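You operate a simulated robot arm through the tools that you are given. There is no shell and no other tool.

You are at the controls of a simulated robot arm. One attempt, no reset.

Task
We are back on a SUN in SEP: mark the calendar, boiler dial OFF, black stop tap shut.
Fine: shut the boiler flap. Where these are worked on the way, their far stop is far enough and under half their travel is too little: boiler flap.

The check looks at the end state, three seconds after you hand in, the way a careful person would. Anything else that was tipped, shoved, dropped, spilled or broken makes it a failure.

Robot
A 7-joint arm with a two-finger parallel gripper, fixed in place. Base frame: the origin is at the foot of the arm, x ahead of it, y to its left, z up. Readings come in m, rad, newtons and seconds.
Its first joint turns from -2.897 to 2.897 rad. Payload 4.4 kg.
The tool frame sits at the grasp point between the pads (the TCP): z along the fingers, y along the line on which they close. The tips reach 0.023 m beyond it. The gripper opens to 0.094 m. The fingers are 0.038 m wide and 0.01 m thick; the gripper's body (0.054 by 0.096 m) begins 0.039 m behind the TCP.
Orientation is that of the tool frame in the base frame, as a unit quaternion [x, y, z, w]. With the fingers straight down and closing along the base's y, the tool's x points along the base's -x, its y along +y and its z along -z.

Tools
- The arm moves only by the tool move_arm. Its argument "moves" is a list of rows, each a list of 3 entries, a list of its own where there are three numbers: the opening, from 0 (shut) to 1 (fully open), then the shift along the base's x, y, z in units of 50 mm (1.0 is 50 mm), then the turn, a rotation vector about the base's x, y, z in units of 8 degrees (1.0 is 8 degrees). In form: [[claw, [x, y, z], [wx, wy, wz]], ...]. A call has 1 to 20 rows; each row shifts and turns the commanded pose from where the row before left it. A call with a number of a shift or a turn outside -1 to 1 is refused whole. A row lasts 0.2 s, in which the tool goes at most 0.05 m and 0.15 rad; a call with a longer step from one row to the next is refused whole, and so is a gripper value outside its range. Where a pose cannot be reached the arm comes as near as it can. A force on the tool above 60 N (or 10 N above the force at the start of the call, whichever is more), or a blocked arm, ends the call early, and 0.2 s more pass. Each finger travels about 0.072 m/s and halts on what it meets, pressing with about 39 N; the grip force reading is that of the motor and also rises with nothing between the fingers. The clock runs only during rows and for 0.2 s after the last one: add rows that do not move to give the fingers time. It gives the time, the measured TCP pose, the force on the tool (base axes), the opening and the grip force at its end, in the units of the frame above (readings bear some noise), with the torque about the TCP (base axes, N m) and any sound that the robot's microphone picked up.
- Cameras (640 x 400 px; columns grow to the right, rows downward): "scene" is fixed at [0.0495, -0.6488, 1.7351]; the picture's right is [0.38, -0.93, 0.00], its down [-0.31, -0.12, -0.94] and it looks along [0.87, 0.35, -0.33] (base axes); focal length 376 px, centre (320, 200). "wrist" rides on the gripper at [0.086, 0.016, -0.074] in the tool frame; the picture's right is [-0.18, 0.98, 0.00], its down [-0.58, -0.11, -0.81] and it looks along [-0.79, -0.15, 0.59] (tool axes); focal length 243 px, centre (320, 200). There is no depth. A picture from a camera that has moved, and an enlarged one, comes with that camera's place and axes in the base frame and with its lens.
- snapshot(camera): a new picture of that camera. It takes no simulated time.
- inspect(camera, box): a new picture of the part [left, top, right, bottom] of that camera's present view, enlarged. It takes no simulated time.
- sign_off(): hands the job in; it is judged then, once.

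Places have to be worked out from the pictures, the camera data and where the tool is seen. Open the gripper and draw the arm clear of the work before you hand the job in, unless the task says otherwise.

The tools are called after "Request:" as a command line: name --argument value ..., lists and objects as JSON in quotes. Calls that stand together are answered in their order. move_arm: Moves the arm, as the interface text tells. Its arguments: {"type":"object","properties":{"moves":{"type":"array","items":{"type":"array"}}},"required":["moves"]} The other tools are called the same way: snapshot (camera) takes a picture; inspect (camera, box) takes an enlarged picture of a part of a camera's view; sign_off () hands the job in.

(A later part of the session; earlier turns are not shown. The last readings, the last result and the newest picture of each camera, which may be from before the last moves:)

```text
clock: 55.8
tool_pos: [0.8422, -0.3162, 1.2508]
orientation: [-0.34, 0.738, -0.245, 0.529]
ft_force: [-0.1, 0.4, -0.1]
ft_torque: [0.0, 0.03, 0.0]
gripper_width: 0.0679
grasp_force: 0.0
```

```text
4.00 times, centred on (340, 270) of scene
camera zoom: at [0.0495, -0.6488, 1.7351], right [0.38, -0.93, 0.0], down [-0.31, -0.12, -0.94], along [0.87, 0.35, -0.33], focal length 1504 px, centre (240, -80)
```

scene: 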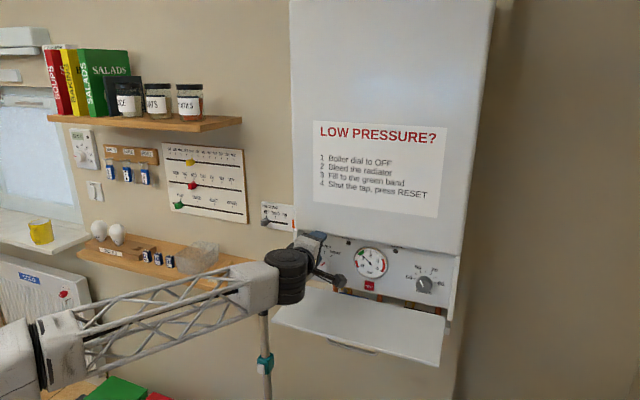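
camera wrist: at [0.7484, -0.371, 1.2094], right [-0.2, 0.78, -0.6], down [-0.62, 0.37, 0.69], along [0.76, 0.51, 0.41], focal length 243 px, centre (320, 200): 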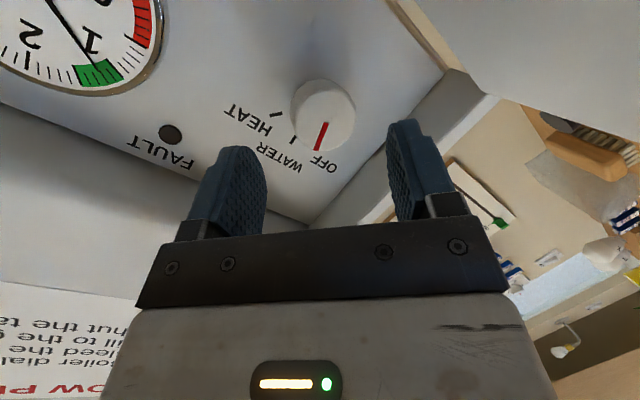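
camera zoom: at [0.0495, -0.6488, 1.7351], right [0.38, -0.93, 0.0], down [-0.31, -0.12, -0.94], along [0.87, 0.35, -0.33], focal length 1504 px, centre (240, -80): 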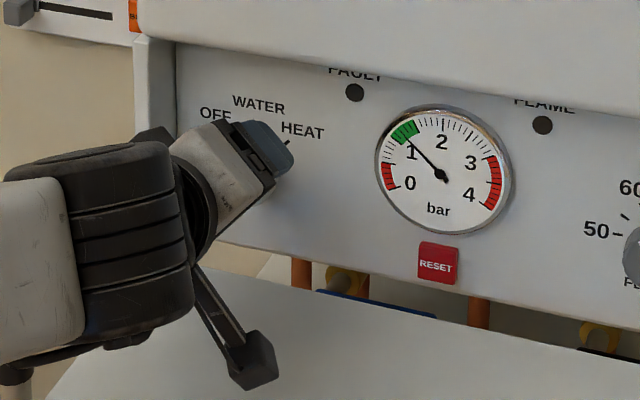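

Let me enlarge the dial to read the pointer now.

Request:
inspect --camera "wrist" --box '[215, 65, 385, 190]'

```text
3.20 times, centred on (300, 128) of wrist
camera zoom: at [0.7484, -0.371, 1.2094], right [-0.2, 0.78, -0.6], down [-0.62, 0.37, 0.69], along [0.76, 0.51, 0.41], focal length 776 px, centre (384, 432)
```

zoom: 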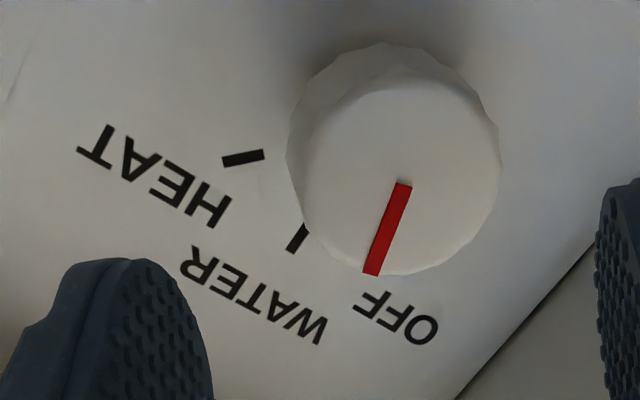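

The pointer is about 20° past WATER toward OFF, so roughly 25° remain. I'll advance again, grip, and turn another 27°.

Request:
move_arm --moves '[[0.72, [0.318, 0.02, -0.122], [0, 0, 0]], [0.72, [0.318, 0.02, -0.122], [0, 0, 0]], [0.72, [0, 0, 0], [0, 0, 0]], [0.2, [0, 0, 0], [0, 0, 0]], [0.2, [0, 0, 0], [0, 0, 0]], [0.2, [0, 0, 0], [0, 0, 0]]]'

Request:
snapshot --camera "wrist"

```text
clock: 57.2
tool_pos: [0.8733, -0.3139, 1.2394]
orientation: [-0.339, 0.738, -0.246, 0.53]
ft_force: [15.9, -7.8, 13.1]
ft_torque: [-0.07, -0.74, -0.44]
gripper_width: 0.0401
grasp_force: 45.2
```

```text
taken
camera wrist: at [0.78, -0.3693, 1.1981], right [-0.2, 0.78, -0.6], down [-0.62, 0.37, 0.69], along [0.76, 0.51, 0.41], focal length 243 px, centre (320, 200)
```

wrist: 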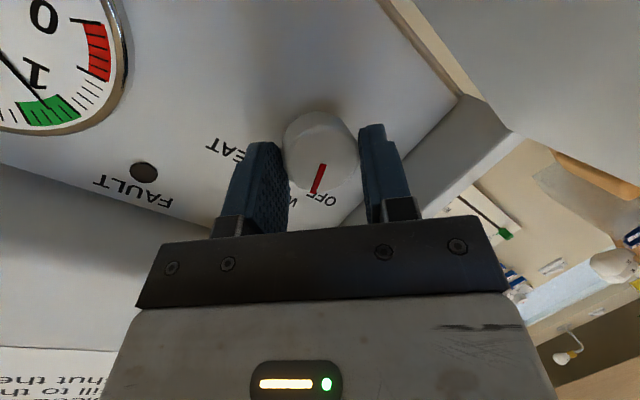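

Request:
move_arm --moves '[[0.1, [0, 0, 0], [-0.799, 0.002, 0.27]], [0.1, [0, 0, 0], [-0.799, 0.002, 0.27]], [0.1, [0, 0, 0], [-0.799, 0.002, 0.27]], [0.1, [0, 0, 0], [-0.799, 0.002, 0.27]], [0.1, [0, 0, 0], [0, 0, 0]]]'

Request:
snapshot --camera "wrist"

```text
clock: 58.4
tool_pos: [0.8711, -0.3153, 1.2398]
orientation: [-0.503, 0.638, -0.363, 0.457]
ft_force: [-5.0, -10.6, 16.2]
ft_torque: [0.33, -0.77, -0.17]
gripper_width: 0.0408
grasp_force: 45.0
```

```text
taken
camera wrist: at [0.7898, -0.3945, 1.2291], right [-0.29, 0.41, -0.87], down [-0.69, 0.54, 0.48], along [0.67, 0.74, 0.12], focal length 243 px, centre (320, 200)
```

wrist: 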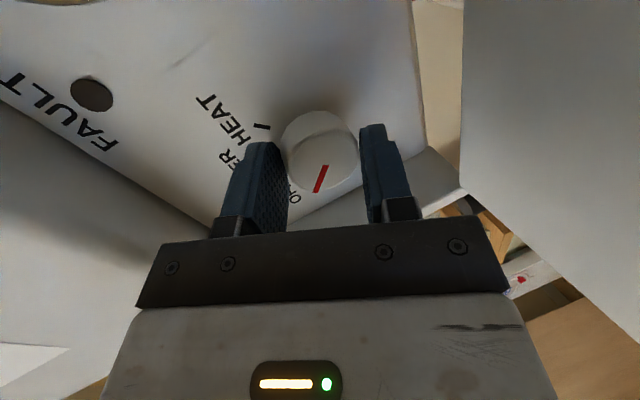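

The knob turned with the grip. I'll measure the pointer against the marks before releasing.

Request:
inspect --camera "wrist" --box '[215, 85, 385, 215]'

```text
3.08 times, centred on (300, 150) of wrist
camera zoom: at [0.7898, -0.3945, 1.2291], right [-0.29, 0.41, -0.87], down [-0.69, 0.54, 0.48], along [0.67, 0.74, 0.12], focal length 746 px, centre (382, 354)
```

zoom: 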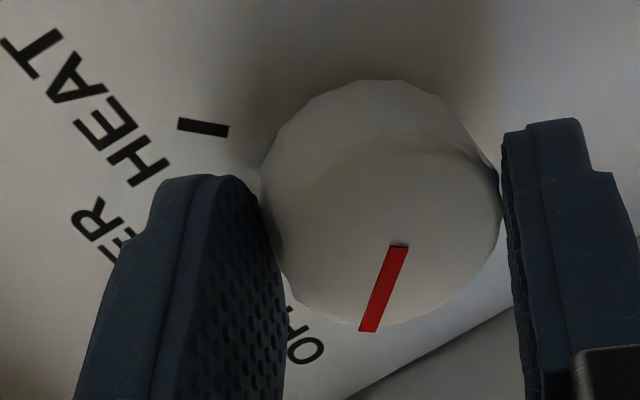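

The pointer computes to about 46-48° toward OFF, on the OFF mark (45°). I'll release, back straight out and check with the fixed camera.

Request:
move_arm --moves '[[0.72, [0, 0, 0], [0, 0, 0]], [0.72, [0, 0, 0], [0, 0, 0]], [0.72, [0, 0, 0], [0, 0, 0]], [0.72, [-0.28, 0, 0.095], [0, 0, 0]], [0.72, [-0.57, 0, 0.19], [0, 0, 0]], [0.72, [-0.7, 0, 0.3], [0, 0.3, 0]], [0.72, [-0.7, 0, 0.4], [0, 0.6, 0]], [0.72, [-0.7, 0, 0.6], [0, 0.7, 0]], [0.72, [-0.5, 0, 0.7], [0, 0.7, 0]], [0.72, [-0.3, 0, 0.7], [0, 0.7, 0]], [0.72, [0, 0, 0], [0, 0, 0]]]'

Request:
snapshot --camera "scene"

Request:
inspect --camera "scene" --box '[290, 220, 380, 290]'

Request:
snapshot --camera "wrist"

```text
clock: 60.8
tool_pos: [0.6824, -0.3162, 1.3867]
orientation: [-0.567, 0.72, -0.249, 0.314]
ft_force: [0.6, -0.4, -0.3]
ft_torque: [-0.02, 0.04, 0.01]
gripper_width: 0.0675
grasp_force: 0.1
```

```text
taken
```

scene: 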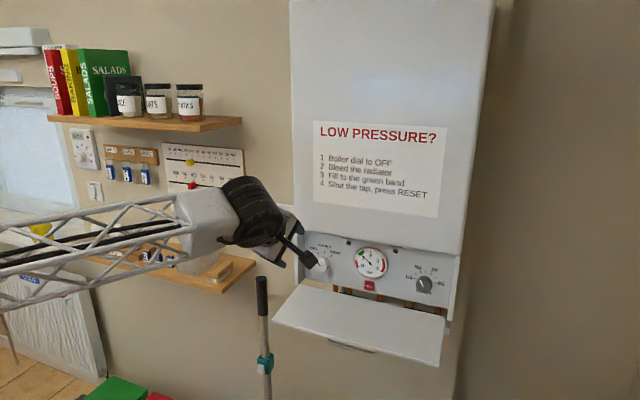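

```text
5.71 times, centred on (335, 255) of scene
camera zoom: at [0.0495, -0.6488, 1.7351], right [0.38, -0.93, 0.0], down [-0.31, -0.12, -0.94], along [0.87, 0.35, -0.33], focal length 2148 px, centre (234, -114)
```

zoom: 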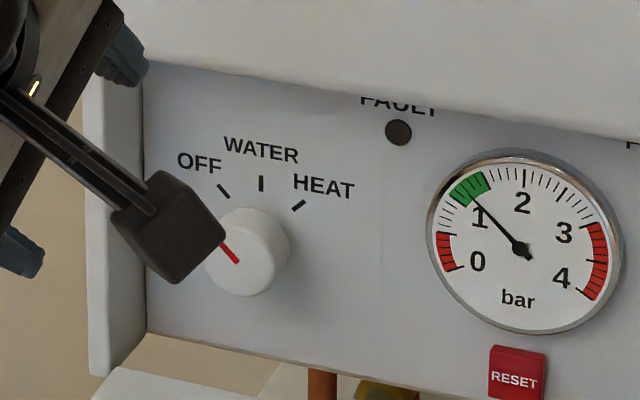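

```text
taken
camera wrist: at [0.6043, -0.3964, 1.4109], right [-0.62, 0.41, -0.67], down [-0.43, 0.54, 0.72], along [0.66, 0.73, -0.16], focal length 243 px, centre (320, 200)
```

wrist: 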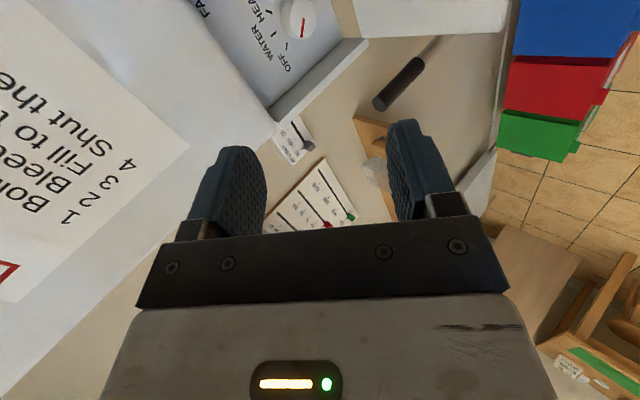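

The dial points at OFF. Now the flap: I'll unroll the tool, shut the fingers, come down in front of the flap at y≈-0.57 (beside the handle) and reach under its free edge to lift it.

Request:
move_arm --moves '[[0, [-0.164, -0.508, -0.174], [0.69, 0.0225, -0.661]], [0, [-0.164, -0.508, -0.174], [0.69, 0.0225, -0.661]], [0, [-0.164, -0.508, -0.174], [0.69, 0.0225, -0.661]], [0, [-0.164, -0.508, -0.174], [0.69, 0.0225, -0.661]], [0, [-0.164, -0.508, -0.174], [0.69, 0.0225, -0.661]], [0, [-0.164, -0.508, -0.174], [0.69, 0.0225, -0.661]], [0, [-0.164, -0.508, -0.174], [0.69, 0.0225, -0.661]], [0, [-0.164, -0.508, -0.174], [0.69, 0.0225, -0.661]], [0, [-0.164, -0.508, -0.174], [0.69, 0.0225, -0.661]], [0, [-0.164, -0.508, -0.174], [0.69, 0.0225, -0.661]], [0, [0.1, 0, -0.825], [0, 0, 0]], [0, [0.1, 0, -0.825], [0, 0, 0]], [0, [0.1, 0, -0.825], [0, 0, 0]], [0, [0.1, 0, -0.825], [0, 0, 0]], [0, [0, 0, 0], [0, 0, 0]]]'

Request:
snapshot --camera "scene"

Request:
snapshot --camera "wrist"

```text
clock: 62.6
tool_pos: [0.6842, -0.4006, 1.344]
orientation: [-0.218, 0.892, -0.047, 0.394]
ft_force: [-0.1, -0.5, 0.7]
ft_torque: [0.0, -0.01, 0.0]
gripper_width: 0.0003
grasp_force: 38.5
stopped in row 8: the arm was blocked; the commanded pose is now the measured one
```

```text
taken
```

scene: 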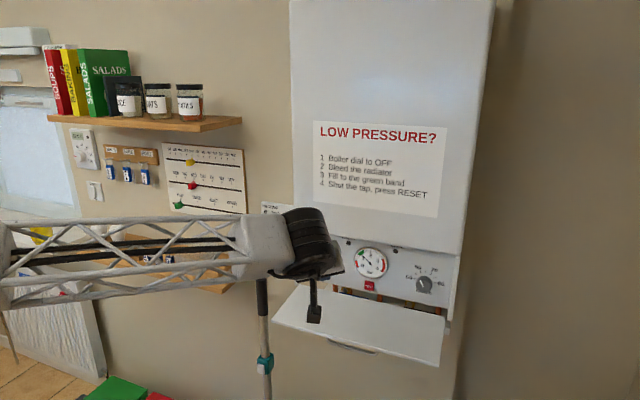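

```text
taken
camera wrist: at [0.5723, -0.4285, 1.3312], right [-0.24, 0.96, -0.12], down [-0.2, 0.08, 0.98], along [0.95, 0.26, 0.17], focal length 243 px, centre (320, 200)
```

wrist: 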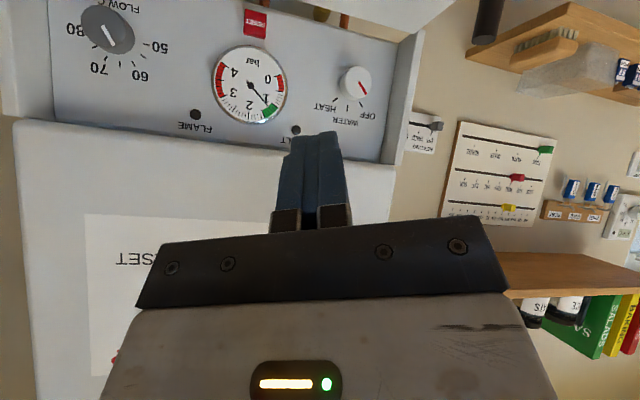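

The arm was blocked mid-way with no contact force (probably a joint limit while sweeping and rolling together). I'll finish the rotation in place first and see how it responds.

Request:
move_arm --moves '[[0, [0, 0, 0], [0.457, 0.081, -0.662]], [0, [0, 0, 0], [0.457, 0.081, -0.662]], [0, [0, 0, 0], [0.457, 0.081, -0.662]], [0, [0, 0, 0], [0.457, 0.081, -0.662]], [0, [0, 0, 0], [0, 0, 0]]]'

```text
clock: 63.8
tool_pos: [0.6817, -0.4008, 1.3454]
orientation: [0.0, 0.923, 0.0, 0.384]
ft_force: [-0.4, 0.3, -0.1]
ft_torque: [-0.02, -0.05, -0.01]
gripper_width: 0.0001
grasp_force: 38.7
```

That worked. Now the sideways move.

Request:
move_arm --moves '[[0, [-0.24, -0.5, 0], [0, 0, 0]], [0, [-0.24, -0.5, 0], [0, 0, 0]], [0, [-0.24, -0.5, 0], [0, 0, 0]], [0, [-0.24, -0.5, -0.2], [0, 0, 0]], [0, [-0.24, -0.5, -0.2], [0, 0, 0]], [0, [0, -0.5, -0.2], [0, 0, 0]], [0, [0, -0.4, -0.2], [0, 0, 0]], [0, [0, 0, 0], [0, 0, 0]]]'

Request:
snapshot --camera "scene"

```text
clock: 65.6
tool_pos: [0.6227, -0.5719, 1.3014]
orientation: [-0.001, 0.923, 0.001, 0.384]
ft_force: [-0.2, 0.2, 0.5]
ft_torque: [0.0, 0.01, 0.02]
gripper_width: 0.0
grasp_force: 39.5
```

```text
taken
```

scene: 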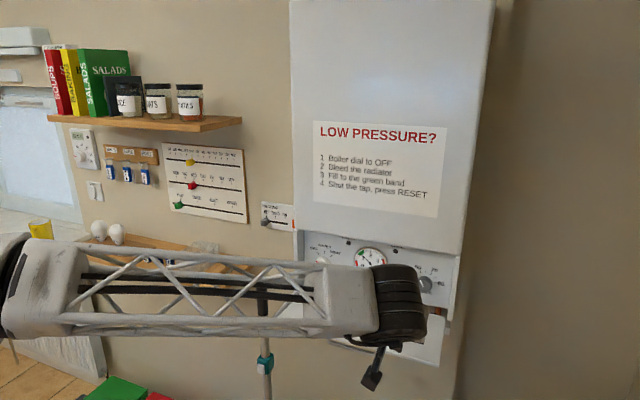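

In position beside the handle line. I'll go down to below the flap's edge level, staying in front of it.

Request:
move_arm --moves '[[0, [0, 0, -0.66], [0, 0, 0]], [0, [0, 0, -0.66], [0, 0, 0]], [0, [0, 0, -0.66], [0, 0, 0]], [0, [0, 0, -0.66], [0, 0, 0]], [0, [0, 0, -0.7], [0, 0, 0]], [0, [0, 0, 0], [0, 0, 0]]]'

Request:
snapshot --camera "wrist"

Request:
inspect --camera "scene" --box '[260, 230, 480, 400]'

```text
clock: 67.0
tool_pos: [0.6253, -0.5702, 1.1391]
orientation: [0.001, 0.924, -0.001, 0.383]
ft_force: [-0.5, 0.1, -0.1]
ft_torque: [-0.01, 0.03, -0.01]
gripper_width: 0.0
grasp_force: 39.1
```

```text
taken
camera wrist: at [0.5107, -0.5542, 1.1299], right [0.13, 0.98, 0.13], down [-0.16, -0.11, 0.98], along [0.98, -0.15, 0.14], focal length 243 px, centre (320, 200)
```

wrist: 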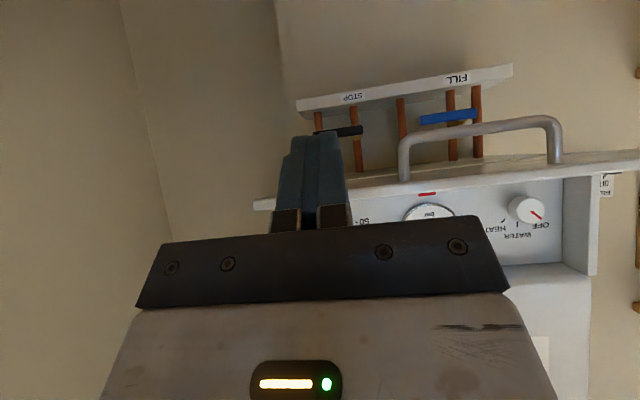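

```text
2.35 times, centred on (370, 315) of scene
camera zoom: at [0.0495, -0.6488, 1.7351], right [0.38, -0.93, 0.0], down [-0.31, -0.12, -0.94], along [0.87, 0.35, -0.33], focal length 884 px, centre (202, -71)
```

zoom: 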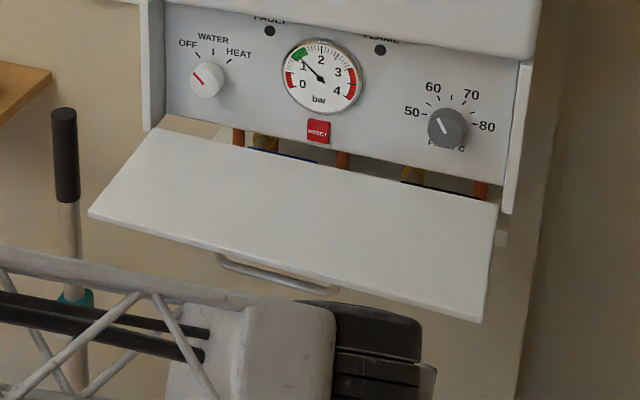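

The flap is seen edge-on at about z=1.15, with the handle hanging under it well to the side of the fingers. I'll drop 20 mm more and slide the fingertips under the edge.

Request:
move_arm --moves '[[0, [0, 0, -0.4], [0, 0, 0]], [0, [0.6, 0, 0], [0, 0, 0]], [0, [0.6, 0, 0], [0, 0, 0]], [0, [0, 0, 0], [0, 0, 0]]]'

Request:
snapshot --camera "wrist"

```text
clock: 68.0
tool_pos: [0.6847, -0.5701, 1.1169]
orientation: [0.001, 0.924, 0.0, 0.383]
ft_force: [-0.3, 0.1, 0.3]
ft_torque: [0.0, 0.0, -0.01]
gripper_width: 0.0002
grasp_force: 39.3
```

```text
taken
camera wrist: at [0.5698, -0.554, 1.1081], right [0.13, 0.98, 0.13], down [-0.16, -0.11, 0.98], along [0.98, -0.15, 0.14], focal length 243 px, centre (320, 200)
```

wrist: 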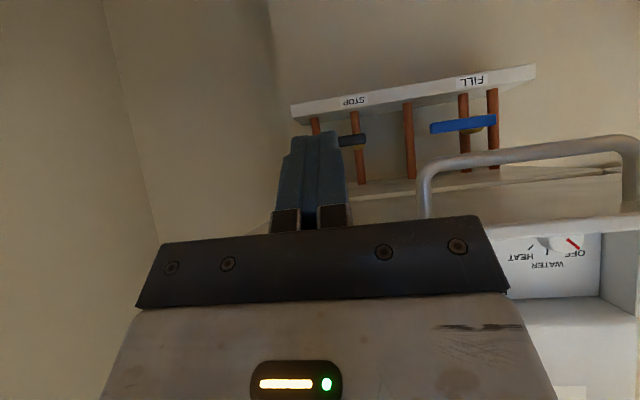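

The fingertips are under the flap's edge, clear of the handle and the pipes. I'll lift it along its arc to about 60° open.

Request:
move_arm --moves '[[0, [0, 0, 0.36], [0, 0, 0]], [0, [0.066, 0, 0.3], [0, 0, 0]], [0, [0.06, 0, 0.3], [0, 0, 0]], [0, [0.06, 0, 0.36], [0, 0, 0]], [0, [0.052, 0, 0.334], [0, 0, 0]], [0, [0.16, 0, 0.406], [0, 0, 0]], [0, [0.176, 0, 0.4], [0, 0, 0]]]'

Request:
snapshot --camera "wrist"

Request:
inspect --camera "scene" --box '[260, 230, 480, 400]'

```text
clock: 69.6
tool_pos: [0.7091, -0.5696, 1.2404]
orientation: [0.001, 0.924, 0.0, 0.383]
ft_force: [-2.6, -0.7, -0.6]
ft_torque: [0.05, 0.0, 0.0]
gripper_width: 0.0002
grasp_force: 38.9
```

```text
taken
camera wrist: at [0.5961, -0.5526, 1.231], right [0.13, 0.98, 0.13], down [-0.16, -0.11, 0.98], along [0.98, -0.15, 0.14], focal length 243 px, centre (320, 200)
```

wrist: 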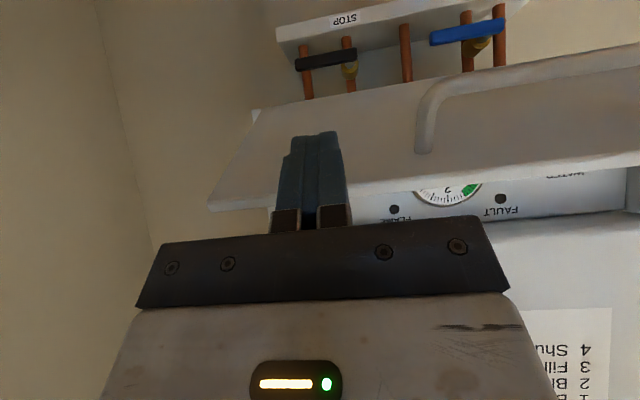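

```text
2.35 times, centred on (370, 315) of scene
camera zoom: at [0.0495, -0.6488, 1.7351], right [0.38, -0.93, 0.0], down [-0.31, -0.12, -0.94], along [0.87, 0.35, -0.33], focal length 884 px, centre (202, -71)
```

zoom: 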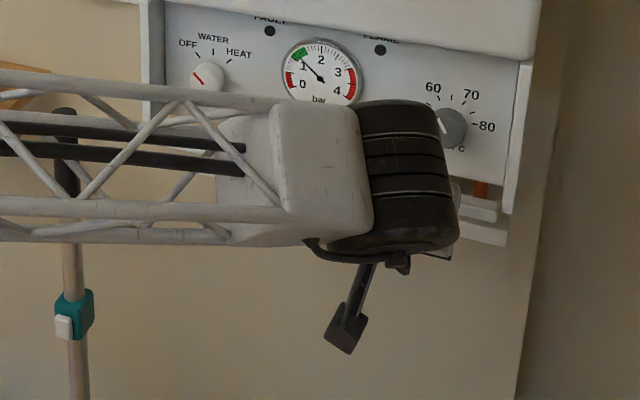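

The flap lifts with only about 3 N. I'll keep following the arc: up and forward to about 15°.

Request:
move_arm --moves '[[0, [0.264, 0, 0.345], [0, 0, 0]], [0, [0.264, 0, 0.345], [0, 0, 0]], [0, [0.346, 0, 0.265], [0, 0, 0]], [0, [0.346, 0, 0.265], [0, 0, 0]], [0, [0.403, 0, 0.167], [0, 0, 0]], [0, [0.403, 0, 0.167], [0, 0, 0]]]'

Request:
snapshot --camera "wrist"

Request:
inspect --camera "scene" --box '[260, 190, 480, 360]'

```text
clock: 71.0
tool_pos: [0.8125, -0.5704, 1.3195]
orientation: [0.0, 0.923, 0.0, 0.384]
ft_force: [-0.6, 0.0, -0.2]
ft_torque: [0.0, 0.05, -0.03]
gripper_width: 0.0
grasp_force: 39.0
```

```text
taken
camera wrist: at [0.699, -0.5537, 1.3096], right [0.13, 0.98, 0.13], down [-0.16, -0.11, 0.98], along [0.98, -0.15, 0.14], focal length 243 px, centre (320, 200)
```

wrist: 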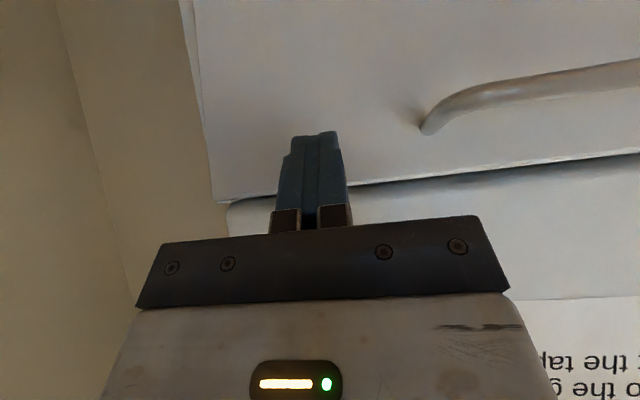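

```text
2.35 times, centred on (370, 275) of scene
camera zoom: at [0.0495, -0.6488, 1.7351], right [0.38, -0.93, 0.0], down [-0.31, -0.12, -0.94], along [0.87, 0.35, -0.33], focal length 884 px, centre (202, 24)
```

zoom: 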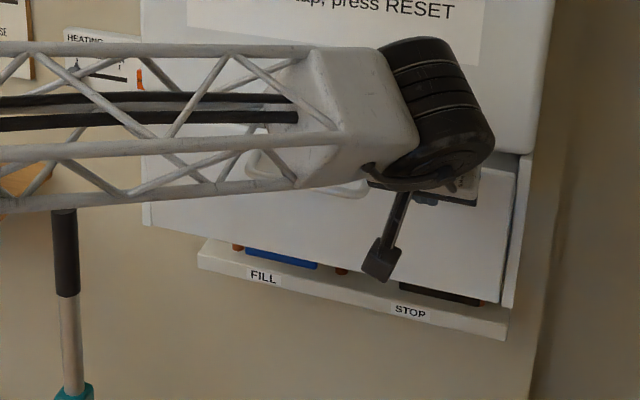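

Nearly shut. I'll lower the contact slightly onto the flap face and push forward in small steps until it seats.

Request:
move_arm --moves '[[0, [0, 0, -0.3], [0, 0, 0]], [0, [0.2, 0, 0], [0, 0, 0]], [0, [0.14, 0, 0], [0, 0, 0]], [0, [0.1, 0, 0], [0, 0, 0]], [0, [0.1, 0, 0], [0, 0, 0]], [0, [0.1, 0, 0], [0, 0, 0]], [0, [0.06, 0, 0], [0, 0, 0]]]'

Request:
snapshot --camera "wrist"

```text
clock: 72.3
tool_pos: [0.8385, -0.5711, 1.3018]
orientation: [-0.001, 0.924, 0.002, 0.381]
ft_force: [-38.4, 14.3, -1.6]
ft_torque: [0.11, 0.14, 0.41]
gripper_width: 0.0
grasp_force: 38.6
stopped in row 6: the force on the tool passed its limit at 80 N (the readings are from after the stop); the commanded pose is now the measured one
```

```text
taken
camera wrist: at [0.7247, -0.5535, 1.2939], right [0.13, 0.98, 0.13], down [-0.16, -0.11, 0.98], along [0.98, -0.15, 0.14], focal length 243 px, centre (320, 200)
```

wrist: 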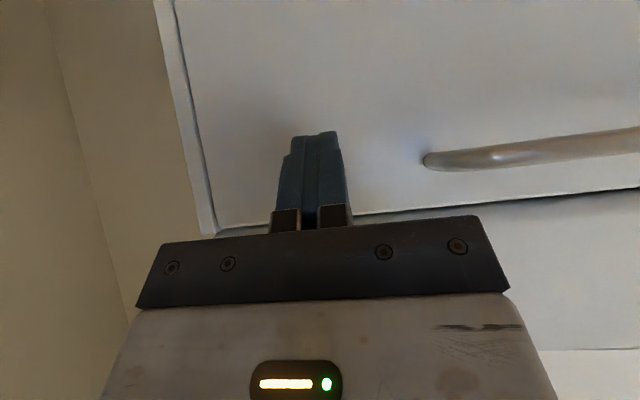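

The flap seated against its frame (80 N). I'll withdraw and compare with the starting view.

Request:
move_arm --moves '[[0, [-0.5, 0, 0.1], [0, 0, 0]], [0, [-0.9, 0, 0.1], [0, 0, 0]], [0, [-0.9, 0.2, 0.2], [0, 0, 0]], [0, [-0.9, 0.3, 0.2], [0, 0, 0]], [0, [-0.5, 0.4, 0.4], [0, 0, 0]], [0, [0, 0.5, 0.6], [0, 0, 0]], [0, [0, 0.5, 0.6], [0, 0, 0]], [0, [0, 0, 0], [0, 0, 0]]]'

Request:
snapshot --camera "scene"

Request:
inspect --camera "scene" --box '[285, 215, 475, 345]'

```text
clock: 74.1
tool_pos: [0.6554, -0.4749, 1.4111]
orientation: [0.0, 0.924, -0.001, 0.382]
ft_force: [0.1, -1.0, -1.4]
ft_torque: [0.0, -0.02, -0.01]
gripper_width: 0.0
grasp_force: 39.0
```

```text
taken
```

scene: 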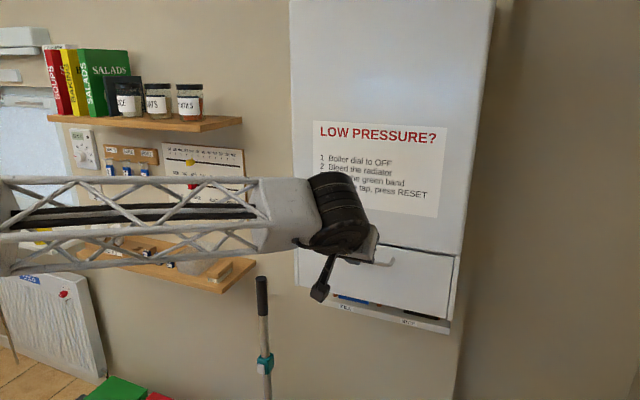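

```text
3.08 times, centred on (380, 280) of scene
camera zoom: at [0.0495, -0.6488, 1.7351], right [0.38, -0.93, 0.0], down [-0.31, -0.12, -0.94], along [0.87, 0.35, -0.33], focal length 1157 px, centre (135, -46)
```

zoom: 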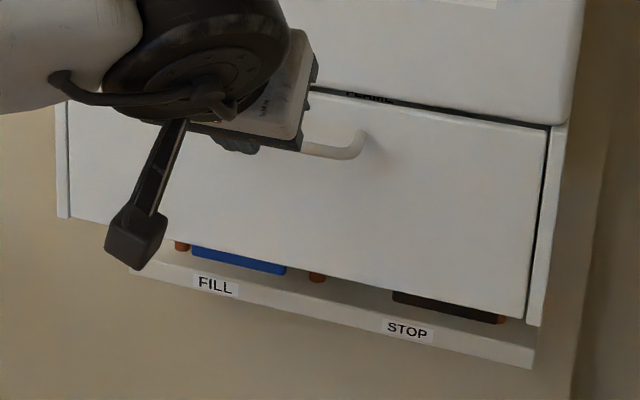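

The flap is shut exactly as at the start. Now the calendar: it lies near x≈1.135, with the month slider row at z≈1.408 and the day row at z≈1.317. I'll sweep the arm over to the calendar side, keeping well clear of the vacuum handle and the shelves.

Request:
move_arm --moves '[[0, [0.07, 0.8, 0], [0, 0.47, 0]], [0, [0.07, 0.8, 0], [0, 0.47, 0]], [0, [0.07, 0.8, 0], [0, 0.47, 0]], [0, [0.07, 0.8, 0], [0, 0.47, 0]], [0, [0.07, 0.85, 0], [0, 0, 0]], [0, [0.07, 0.85, 0], [0, 0, 0]], [0, [0.07, 0.85, 0], [0, 0, 0]], [0, [0.07, 0.85, 0], [0, 0, 0]], [0, [0.07, 0.85, 0], [0, 0, 0]], [0, [0.07, 0.85, 0], [0, 0, 0]], [0, [0.07, 0.85, 0], [0, 0, 0]], [0, [0.07, 0.85, 0], [0, 0, 0]], [0, [0.07, 0.85, 0], [0, 0, 0]], [0, [0, 0.85, 0], [0, 0, 0]], [0, [0, 0.85, 0], [0, 0, 0]], [0, [0, 0.85, 0], [0, 0, 0]], [0, [0, 0.85, 0], [0, 0, 0]], [0, [0, 0.8, 0], [0, 0, 0]]]'

Request:
snapshot --camera "scene"

Request:
snapshot --camera "wrist"

```text
clock: 77.9
tool_pos: [0.6965, 0.2778, 1.4104]
orientation: [0.0, 0.966, 0.0, 0.259]
ft_force: [-0.4, 0.7, 0.8]
ft_torque: [0.02, 0.03, -0.01]
gripper_width: 0.0
grasp_force: 39.2
```

```text
taken
```

scene: 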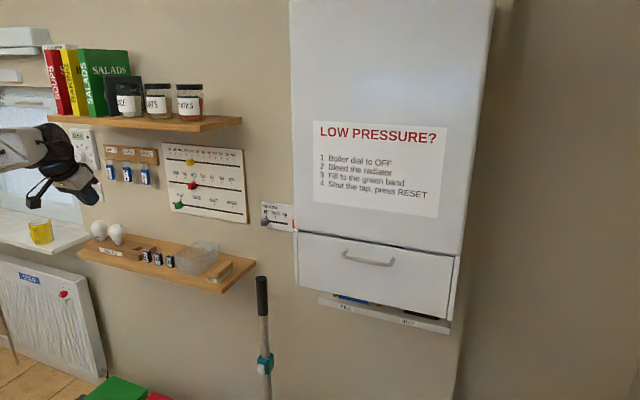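

```text
taken
camera wrist: at [0.5854, 0.294, 1.4324], right [0.16, 0.98, 0.09], down [0.1, -0.11, 0.99], along [0.98, -0.15, -0.12], focal length 243 px, centre (320, 200)
```

wrist: 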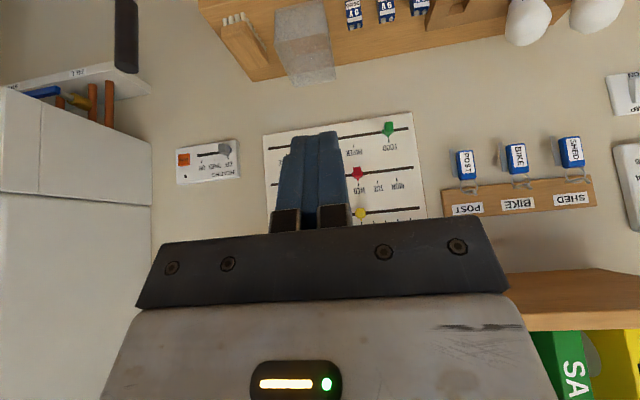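

Everything in the scene is in place and the calendar is unobstructed. I'll zoom on it from both cameras to fix the geometry.

Request:
inspect --camera "scene" --box '[160, 135, 260, 230]'

Request:
inspect --camera "wrist" --box '[255, 95, 435, 235]'

Request:
inspect --camera "scene" --box '[285, 215, 475, 345]'

```text
4.21 times, centred on (210, 182) of scene
camera zoom: at [0.0495, -0.6488, 1.7351], right [0.38, -0.93, 0.0], down [-0.31, -0.12, -0.94], along [0.87, 0.35, -0.33], focal length 1583 px, centre (783, 274)
```

zoom: 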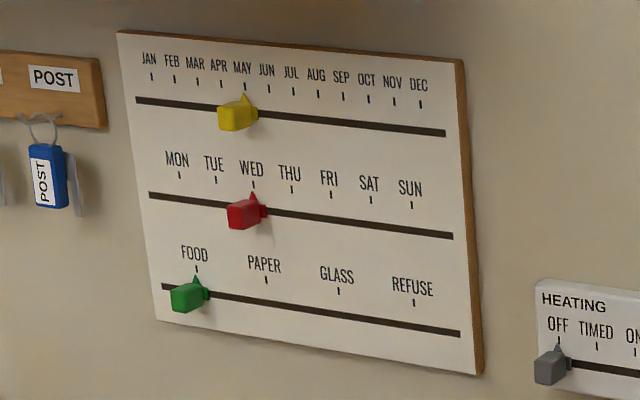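

```text
2.86 times, centred on (345, 165) of wrist
camera zoom: at [0.5854, 0.294, 1.4324], right [0.16, 0.98, 0.09], down [0.1, -0.11, 0.99], along [0.98, -0.15, -0.12], focal length 693 px, centre (249, 300)
```

zoom: 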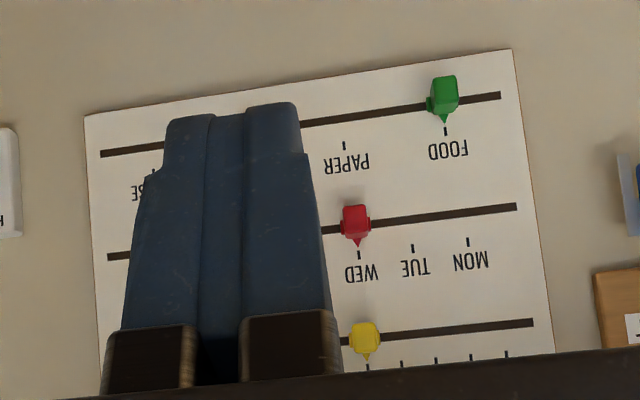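

```text
3.08 times, centred on (380, 280) of scene
camera zoom: at [0.0495, -0.6488, 1.7351], right [0.38, -0.93, 0.0], down [-0.31, -0.12, -0.94], along [0.87, 0.35, -0.33], focal length 1157 px, centre (135, -46)
```

zoom: 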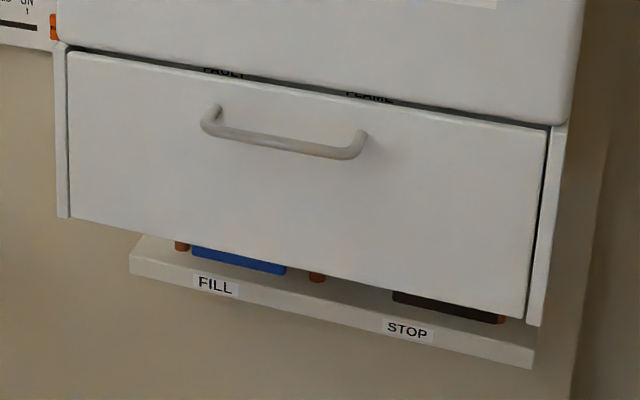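

The flap is confirmed shut. Triangulated calendar: face at x≈1.123; MAY y≈0.300 and SEP y≈0.197 with the slider at z≈1.410; WED y≈0.302 and SUN y≈0.136 with the slider at z≈1.320. I'll bring the tool level in front of the yellow month slider, fingers partly open.

Request:
move_arm --moves '[[0.55, [0.634, 0.056, 0], [0, -0.9375, 0]], [0.55, [0.634, 0.056, 0], [0, -0.9375, 0]], [0.55, [0.634, 0.056, 0], [0, -0.9375, 0]], [0.55, [0.634, 0.056, 0], [0, -0.9375, 0]], [0.55, [0.634, 0.056, 0], [0, -0.9375, 0]], [0.55, [0.634, 0.056, 0], [0, -0.9375, 0]], [0.55, [0.634, 0.056, 0], [0, -0.9375, 0]], [0.55, [0.634, 0.056, 0], [0, -0.9375, 0]], [0.55, [0, 0, 0], [0, 0, 0]]]'

Request:
snapshot --camera "scene"

Request:
snapshot --camera "wrist"

```text
clock: 79.9
tool_pos: [0.9549, 0.2996, 1.4124]
orientation: [-0.001, 0.707, 0.001, 0.707]
ft_force: [-0.2, 0.5, -0.1]
ft_torque: [0.0, 0.0, -0.03]
gripper_width: 0.0516
grasp_force: 0.0
```

```text
taken
```

scene: 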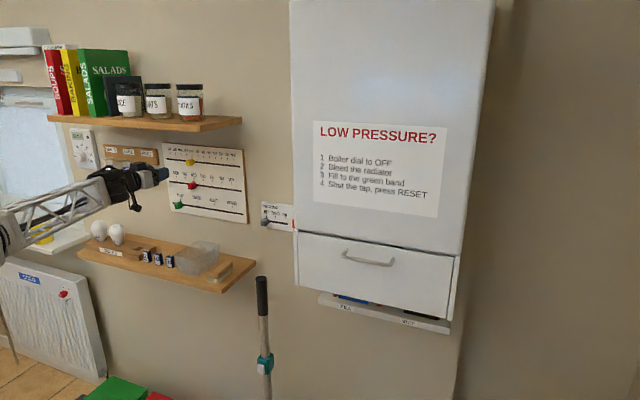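

```text
taken
camera wrist: at [0.8803, 0.3161, 1.3245], right [0.0, 0.98, 0.18], down [-0.81, -0.11, 0.58], along [0.59, -0.15, 0.79], focal length 243 px, centre (320, 200)
```

wrist: 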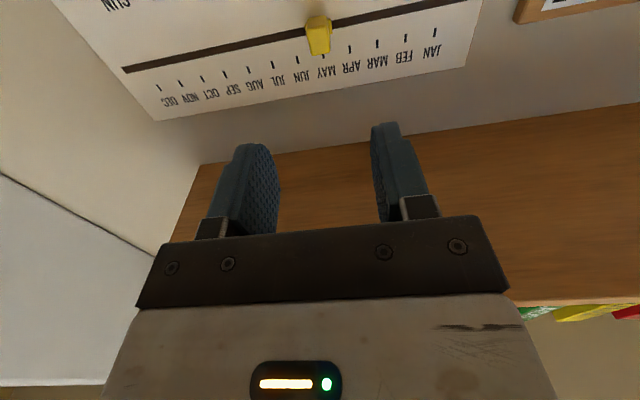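

Pose reached exactly. The yellow knob lines up with the tool axis, just slightly lower (z≈1.405). I'll advance until the fingertips are about 12 mm from the board.

Request:
move_arm --moves '[[0.55, [0.665, 0, -0.03], [0, 0, 0]], [0.55, [0.665, 0, -0.03], [0, 0, 0]], [0.55, [0.665, 0, -0.03], [0, 0, 0]], [0.55, [0.6, 0, -0.03], [0, 0, 0]], [0.55, [0, 0, 0], [0, 0, 0]]]'

Request:
snapshot --camera "wrist"

Request:
inspect --camera "scene" --box '[100, 120, 260, 230]'

```text
clock: 81.1
tool_pos: [1.0848, 0.2986, 1.4051]
orientation: [0.0, 0.708, 0.0, 0.706]
ft_force: [-0.3, -0.5, 0.5]
ft_torque: [-0.01, -0.01, -0.03]
gripper_width: 0.0519
grasp_force: 0.0
```

```text
taken
camera wrist: at [1.0098, 0.3156, 1.3186], right [0.0, 0.98, 0.18], down [-0.81, -0.11, 0.58], along [0.59, -0.15, 0.79], focal length 243 px, centre (320, 200)
```

wrist: 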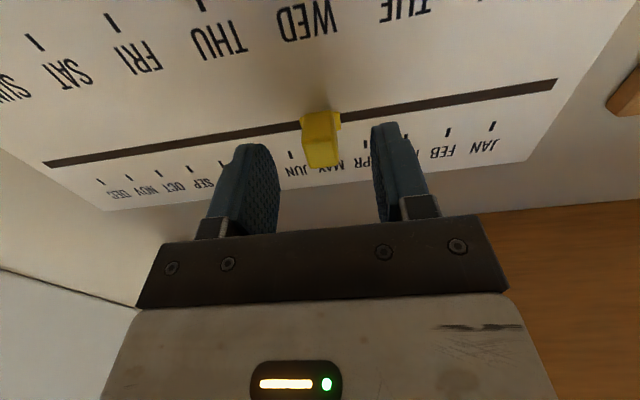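

```text
3.64 times, centred on (180, 175) of scene
camera zoom: at [0.0495, -0.6488, 1.7351], right [0.38, -0.93, 0.0], down [-0.31, -0.12, -0.94], along [0.87, 0.35, -0.33], focal length 1367 px, centre (829, 291)
```

zoom: 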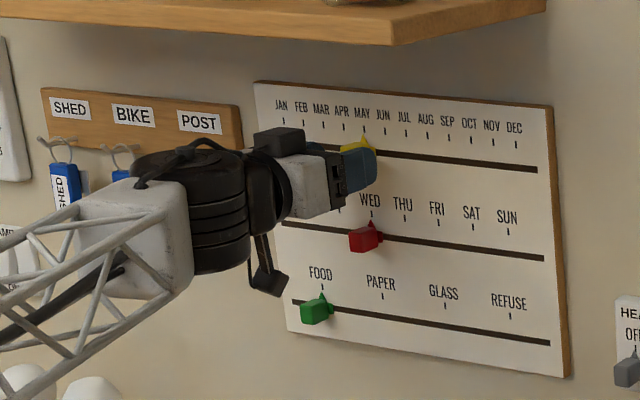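

The knob sits centred between the fingers, overlapping the tips by about 13 mm. I'll close on it.

Request:
move_arm --moves '[[0.1, [0, 0, 0], [0, 0, 0]], [0.1, [0, 0, 0], [0, 0, 0]], [0.1, [0, 0, 0], [0, 0, 0]]]'

Request:
snapshot --camera "wrist"

```text
clock: 81.9
tool_pos: [1.0833, 0.2987, 1.4046]
orientation: [0.0, 0.708, 0.0, 0.706]
ft_force: [5.8, 0.1, 1.9]
ft_torque: [0.01, -0.02, 0.01]
gripper_width: 0.0174
grasp_force: 44.6
```

```text
taken
camera wrist: at [1.0096, 0.3155, 1.3187], right [0.0, 0.98, 0.18], down [-0.81, -0.11, 0.58], along [0.59, -0.15, 0.79], focal length 243 px, centre (320, 200)
```

wrist: 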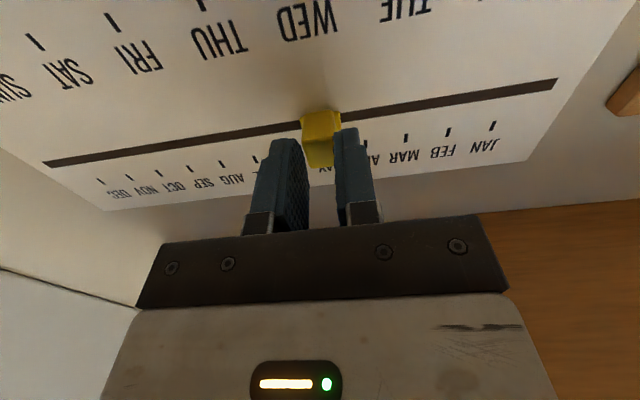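

Gripped (17 mm). I'll slide it 102.5 mm toward -y, from MAY to SEP.

Request:
move_arm --moves '[[0.1, [0, -0.35, 0], [0, 0, 0]], [0.1, [0, -0.425, 0], [0, 0, 0]], [0.1, [0, -0.425, 0], [0, 0, 0]], [0.1, [0, -0.425, 0], [0, 0, 0]], [0.1, [0, -0.425, 0], [0, 0, 0]], [0.1, [0, 0, 0], [0, 0, 0]]]'

Request:
snapshot --camera "wrist"

Request:
inspect --camera "scene" --box '[160, 135, 260, 230]'

```text
clock: 83.3
tool_pos: [1.0845, 0.1963, 1.4051]
orientation: [0.0, 0.708, 0.0, 0.707]
ft_force: [-15.3, -0.8, 0.0]
ft_torque: [-0.01, -0.16, -0.02]
gripper_width: 0.0173
grasp_force: 45.2
```

```text
taken
camera wrist: at [1.0095, 0.2129, 1.3186], right [0.0, 0.98, 0.18], down [-0.81, -0.11, 0.58], along [0.59, -0.15, 0.79], focal length 243 px, centre (320, 200)
```

wrist: 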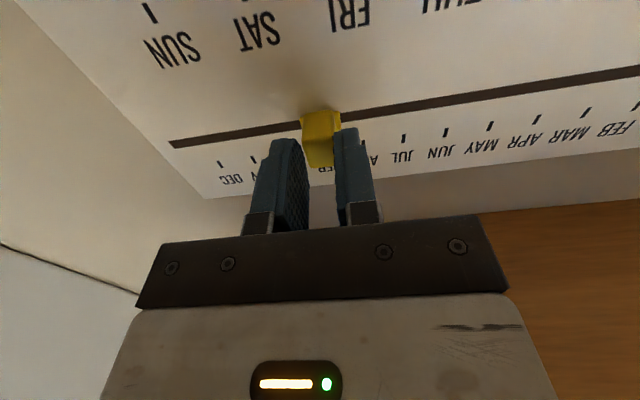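

```text
4.21 times, centred on (210, 182) of scene
camera zoom: at [0.0495, -0.6488, 1.7351], right [0.38, -0.93, 0.0], down [-0.31, -0.12, -0.94], along [0.87, 0.35, -0.33], focal length 1583 px, centre (783, 274)
```

zoom: 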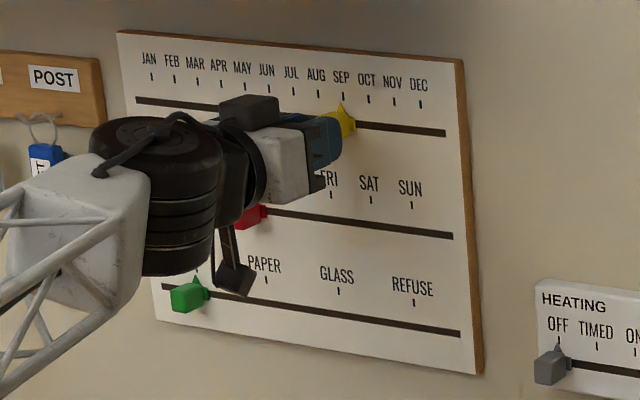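

The yellow pointer is right under the SEP mark. I'll release and back off 60 mm, then zoom to confirm.

Request:
move_arm --moves '[[0.55, [0, 0, 0], [0, 0, 0]], [0.55, [0, 0, 0], [0, 0, 0]], [0.55, [-0.6, 0, 0], [0, 0, 0]], [0.55, [-0.8, 0, 0], [0, 0, 0]], [0.55, [0, 0.5, -0.3], [0, 0, 0]], [0.55, [0, 0.8, -0.5], [0, 0, 0]], [0.55, [0, 0.75, -0.5], [0, 0, 0]], [0.55, [0, 0, -0.4], [0, 0, 0]], [0.55, [0, 0, 0], [0, 0, 0]]]'

Request:
snapshot --camera "wrist"

Request:
inspect --camera "scene" --box '[160, 135, 260, 230]'

Request:
inspect --camera "scene" --box '[200, 145, 240, 175]'

```text
clock: 85.3
tool_pos: [1.0157, 0.3001, 1.3195]
orientation: [-0.001, 0.708, 0.001, 0.706]
ft_force: [-0.1, -0.2, 0.6]
ft_torque: [-0.01, -0.02, -0.02]
gripper_width: 0.0517
grasp_force: 0.1
```

```text
taken
camera wrist: at [0.9418, 0.3166, 1.2328], right [0.0, 0.98, 0.18], down [-0.81, -0.11, 0.58], along [0.59, -0.15, 0.79], focal length 243 px, centre (320, 200)
```

wrist: 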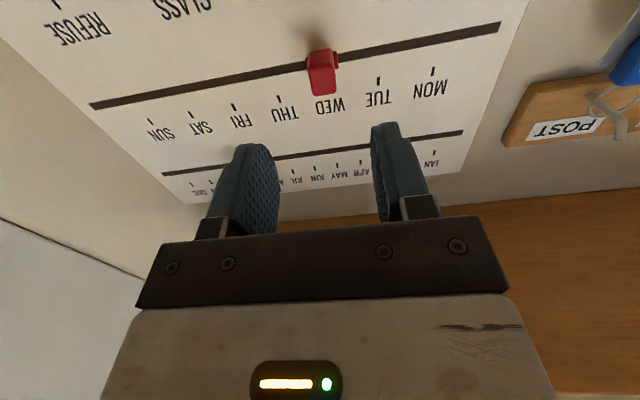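

```text
4.21 times, centred on (210, 182) of scene
camera zoom: at [0.0495, -0.6488, 1.7351], right [0.38, -0.93, 0.0], down [-0.31, -0.12, -0.94], along [0.87, 0.35, -0.33], focal length 1583 px, centre (783, 274)
```

zoom: 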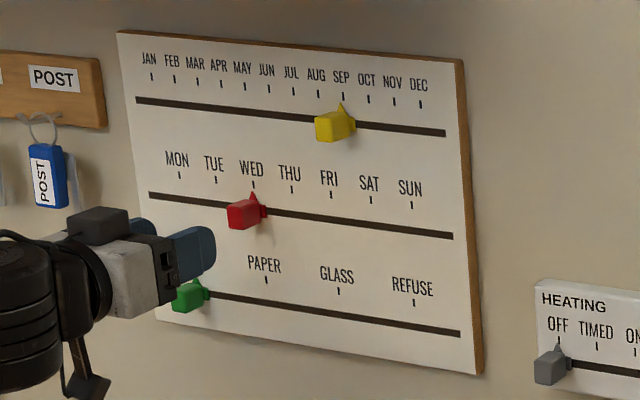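

```text
13.33 times, centred on (220, 160) of scene
camera zoom: at [0.0495, -0.6488, 1.7351], right [0.38, -0.93, 0.0], down [-0.31, -0.12, -0.94], along [0.87, 0.35, -0.33], focal length 5012 px, centre (1653, 733)
```

zoom: 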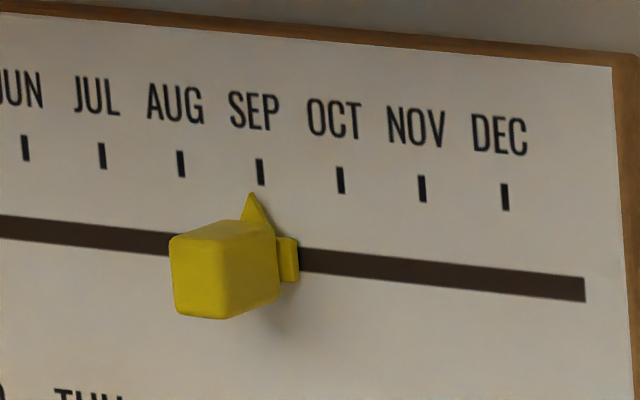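

SEP is marked within about 3 mm. Next the red day slider: it is already aligned in front of the tool at y≈0.300, z≈1.320. I'll advance and grip it.

Request:
move_arm --moves '[[0.55, [0.69, 0, 0.02], [0, 0, 0]], [0.55, [0.69, 0, 0.02], [0, 0, 0]], [0.55, [0, 0, 0], [0, 0, 0]]]'

Request:
snapshot --camera "wrist"

```text
clock: 86.1
tool_pos: [1.085, 0.2975, 1.321]
orientation: [-0.001, 0.708, 0.001, 0.706]
ft_force: [-0.4, -0.2, -0.5]
ft_torque: [0.01, 0.01, 0.02]
gripper_width: 0.0517
grasp_force: 0.1
```

```text
taken
camera wrist: at [1.01, 0.3143, 1.2346], right [0.0, 0.98, 0.18], down [-0.81, -0.11, 0.58], along [0.59, -0.15, 0.79], focal length 243 px, centre (320, 200)
```

wrist: 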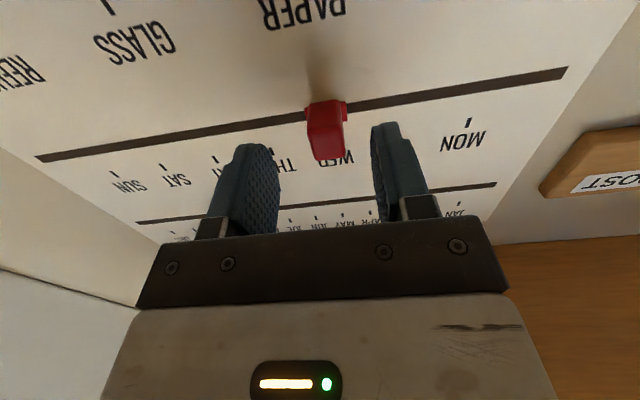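

The red knob is between the fingers, clear of the other sliders. I'll close on it.

Request:
move_arm --moves '[[0.1, [0, 0, 0], [0, 0, 0]], [0.1, [0, 0, 0], [0, 0, 0]], [0.1, [0, 0, 0], [0, 0, 0]]]'

Request:
snapshot --camera "wrist"

```text
clock: 86.9
tool_pos: [1.0851, 0.2979, 1.3204]
orientation: [0.0, 0.708, 0.0, 0.706]
ft_force: [4.3, 0.3, 1.4]
ft_torque: [-0.02, -0.06, -0.01]
gripper_width: 0.0177
grasp_force: 45.1
```

```text
taken
camera wrist: at [1.0099, 0.3142, 1.2345], right [0.0, 0.98, 0.18], down [-0.81, -0.11, 0.58], along [0.59, -0.15, 0.79], focal length 243 px, centre (320, 200)
```

wrist: 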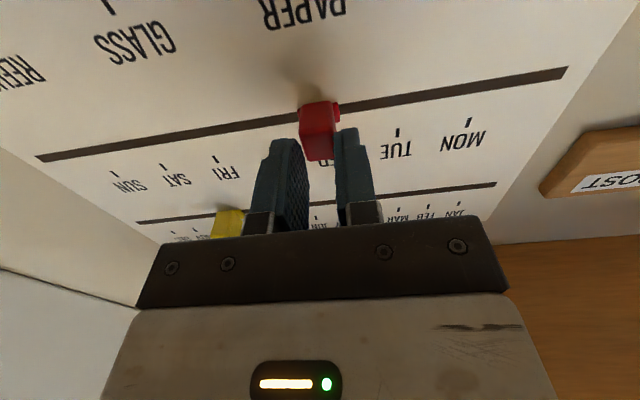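

Gripped at y≈0.298. SUN is at y≈0.135, so I'll slide the red knob 163 mm toward -y.

Request:
move_arm --moves '[[0.1, [0, -0.46, 0], [0, 0, 0]], [0.1, [0, -0.56, 0], [0, 0, 0]], [0.1, [0, -0.56, 0], [0, 0, 0]], [0.1, [0, -0.56, 0], [0, 0, 0]], [0.1, [0, -0.56, 0], [0, 0, 0]], [0.1, [0, -0.56, 0], [0, 0, 0]], [0.1, [0, 0, 0], [0, 0, 0]]]'

Request:
snapshot --camera "wrist"

Request:
inspect --camera "scene" --box '[160, 135, 260, 230]'

```text
clock: 88.5
tool_pos: [1.0829, 0.1355, 1.323]
orientation: [0.0, 0.708, 0.0, 0.706]
ft_force: [0.0, -0.1, 0.1]
ft_torque: [0.01, 0.01, 0.04]
gripper_width: 0.0093
grasp_force: 0.1
```

```text
taken
camera wrist: at [1.0078, 0.1526, 1.237], right [0.0, 0.98, 0.18], down [-0.81, -0.11, 0.58], along [0.59, -0.15, 0.79], focal length 243 px, centre (320, 200)
```

wrist: 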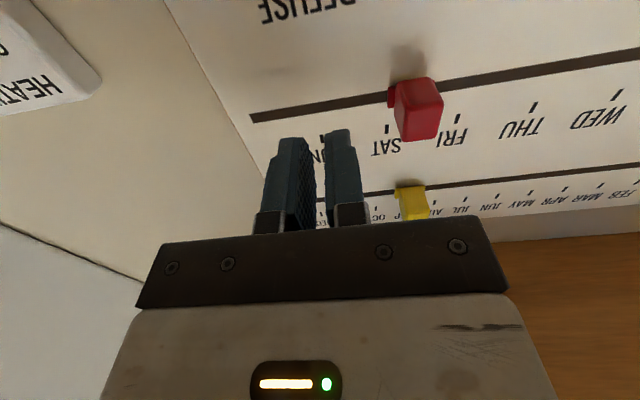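

```text
4.21 times, centred on (210, 182) of scene
camera zoom: at [0.0495, -0.6488, 1.7351], right [0.38, -0.93, 0.0], down [-0.31, -0.12, -0.94], along [0.87, 0.35, -0.33], focal length 1583 px, centre (783, 274)
```

zoom: 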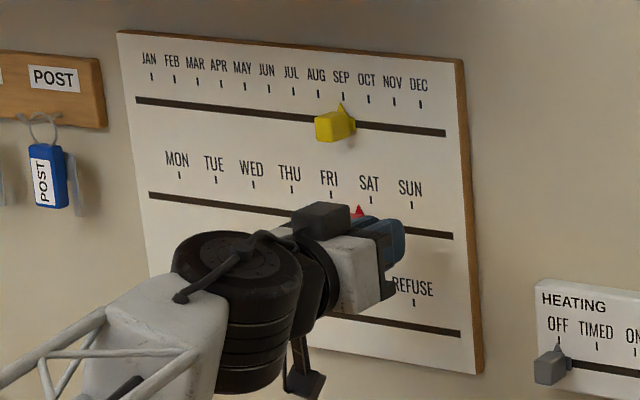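

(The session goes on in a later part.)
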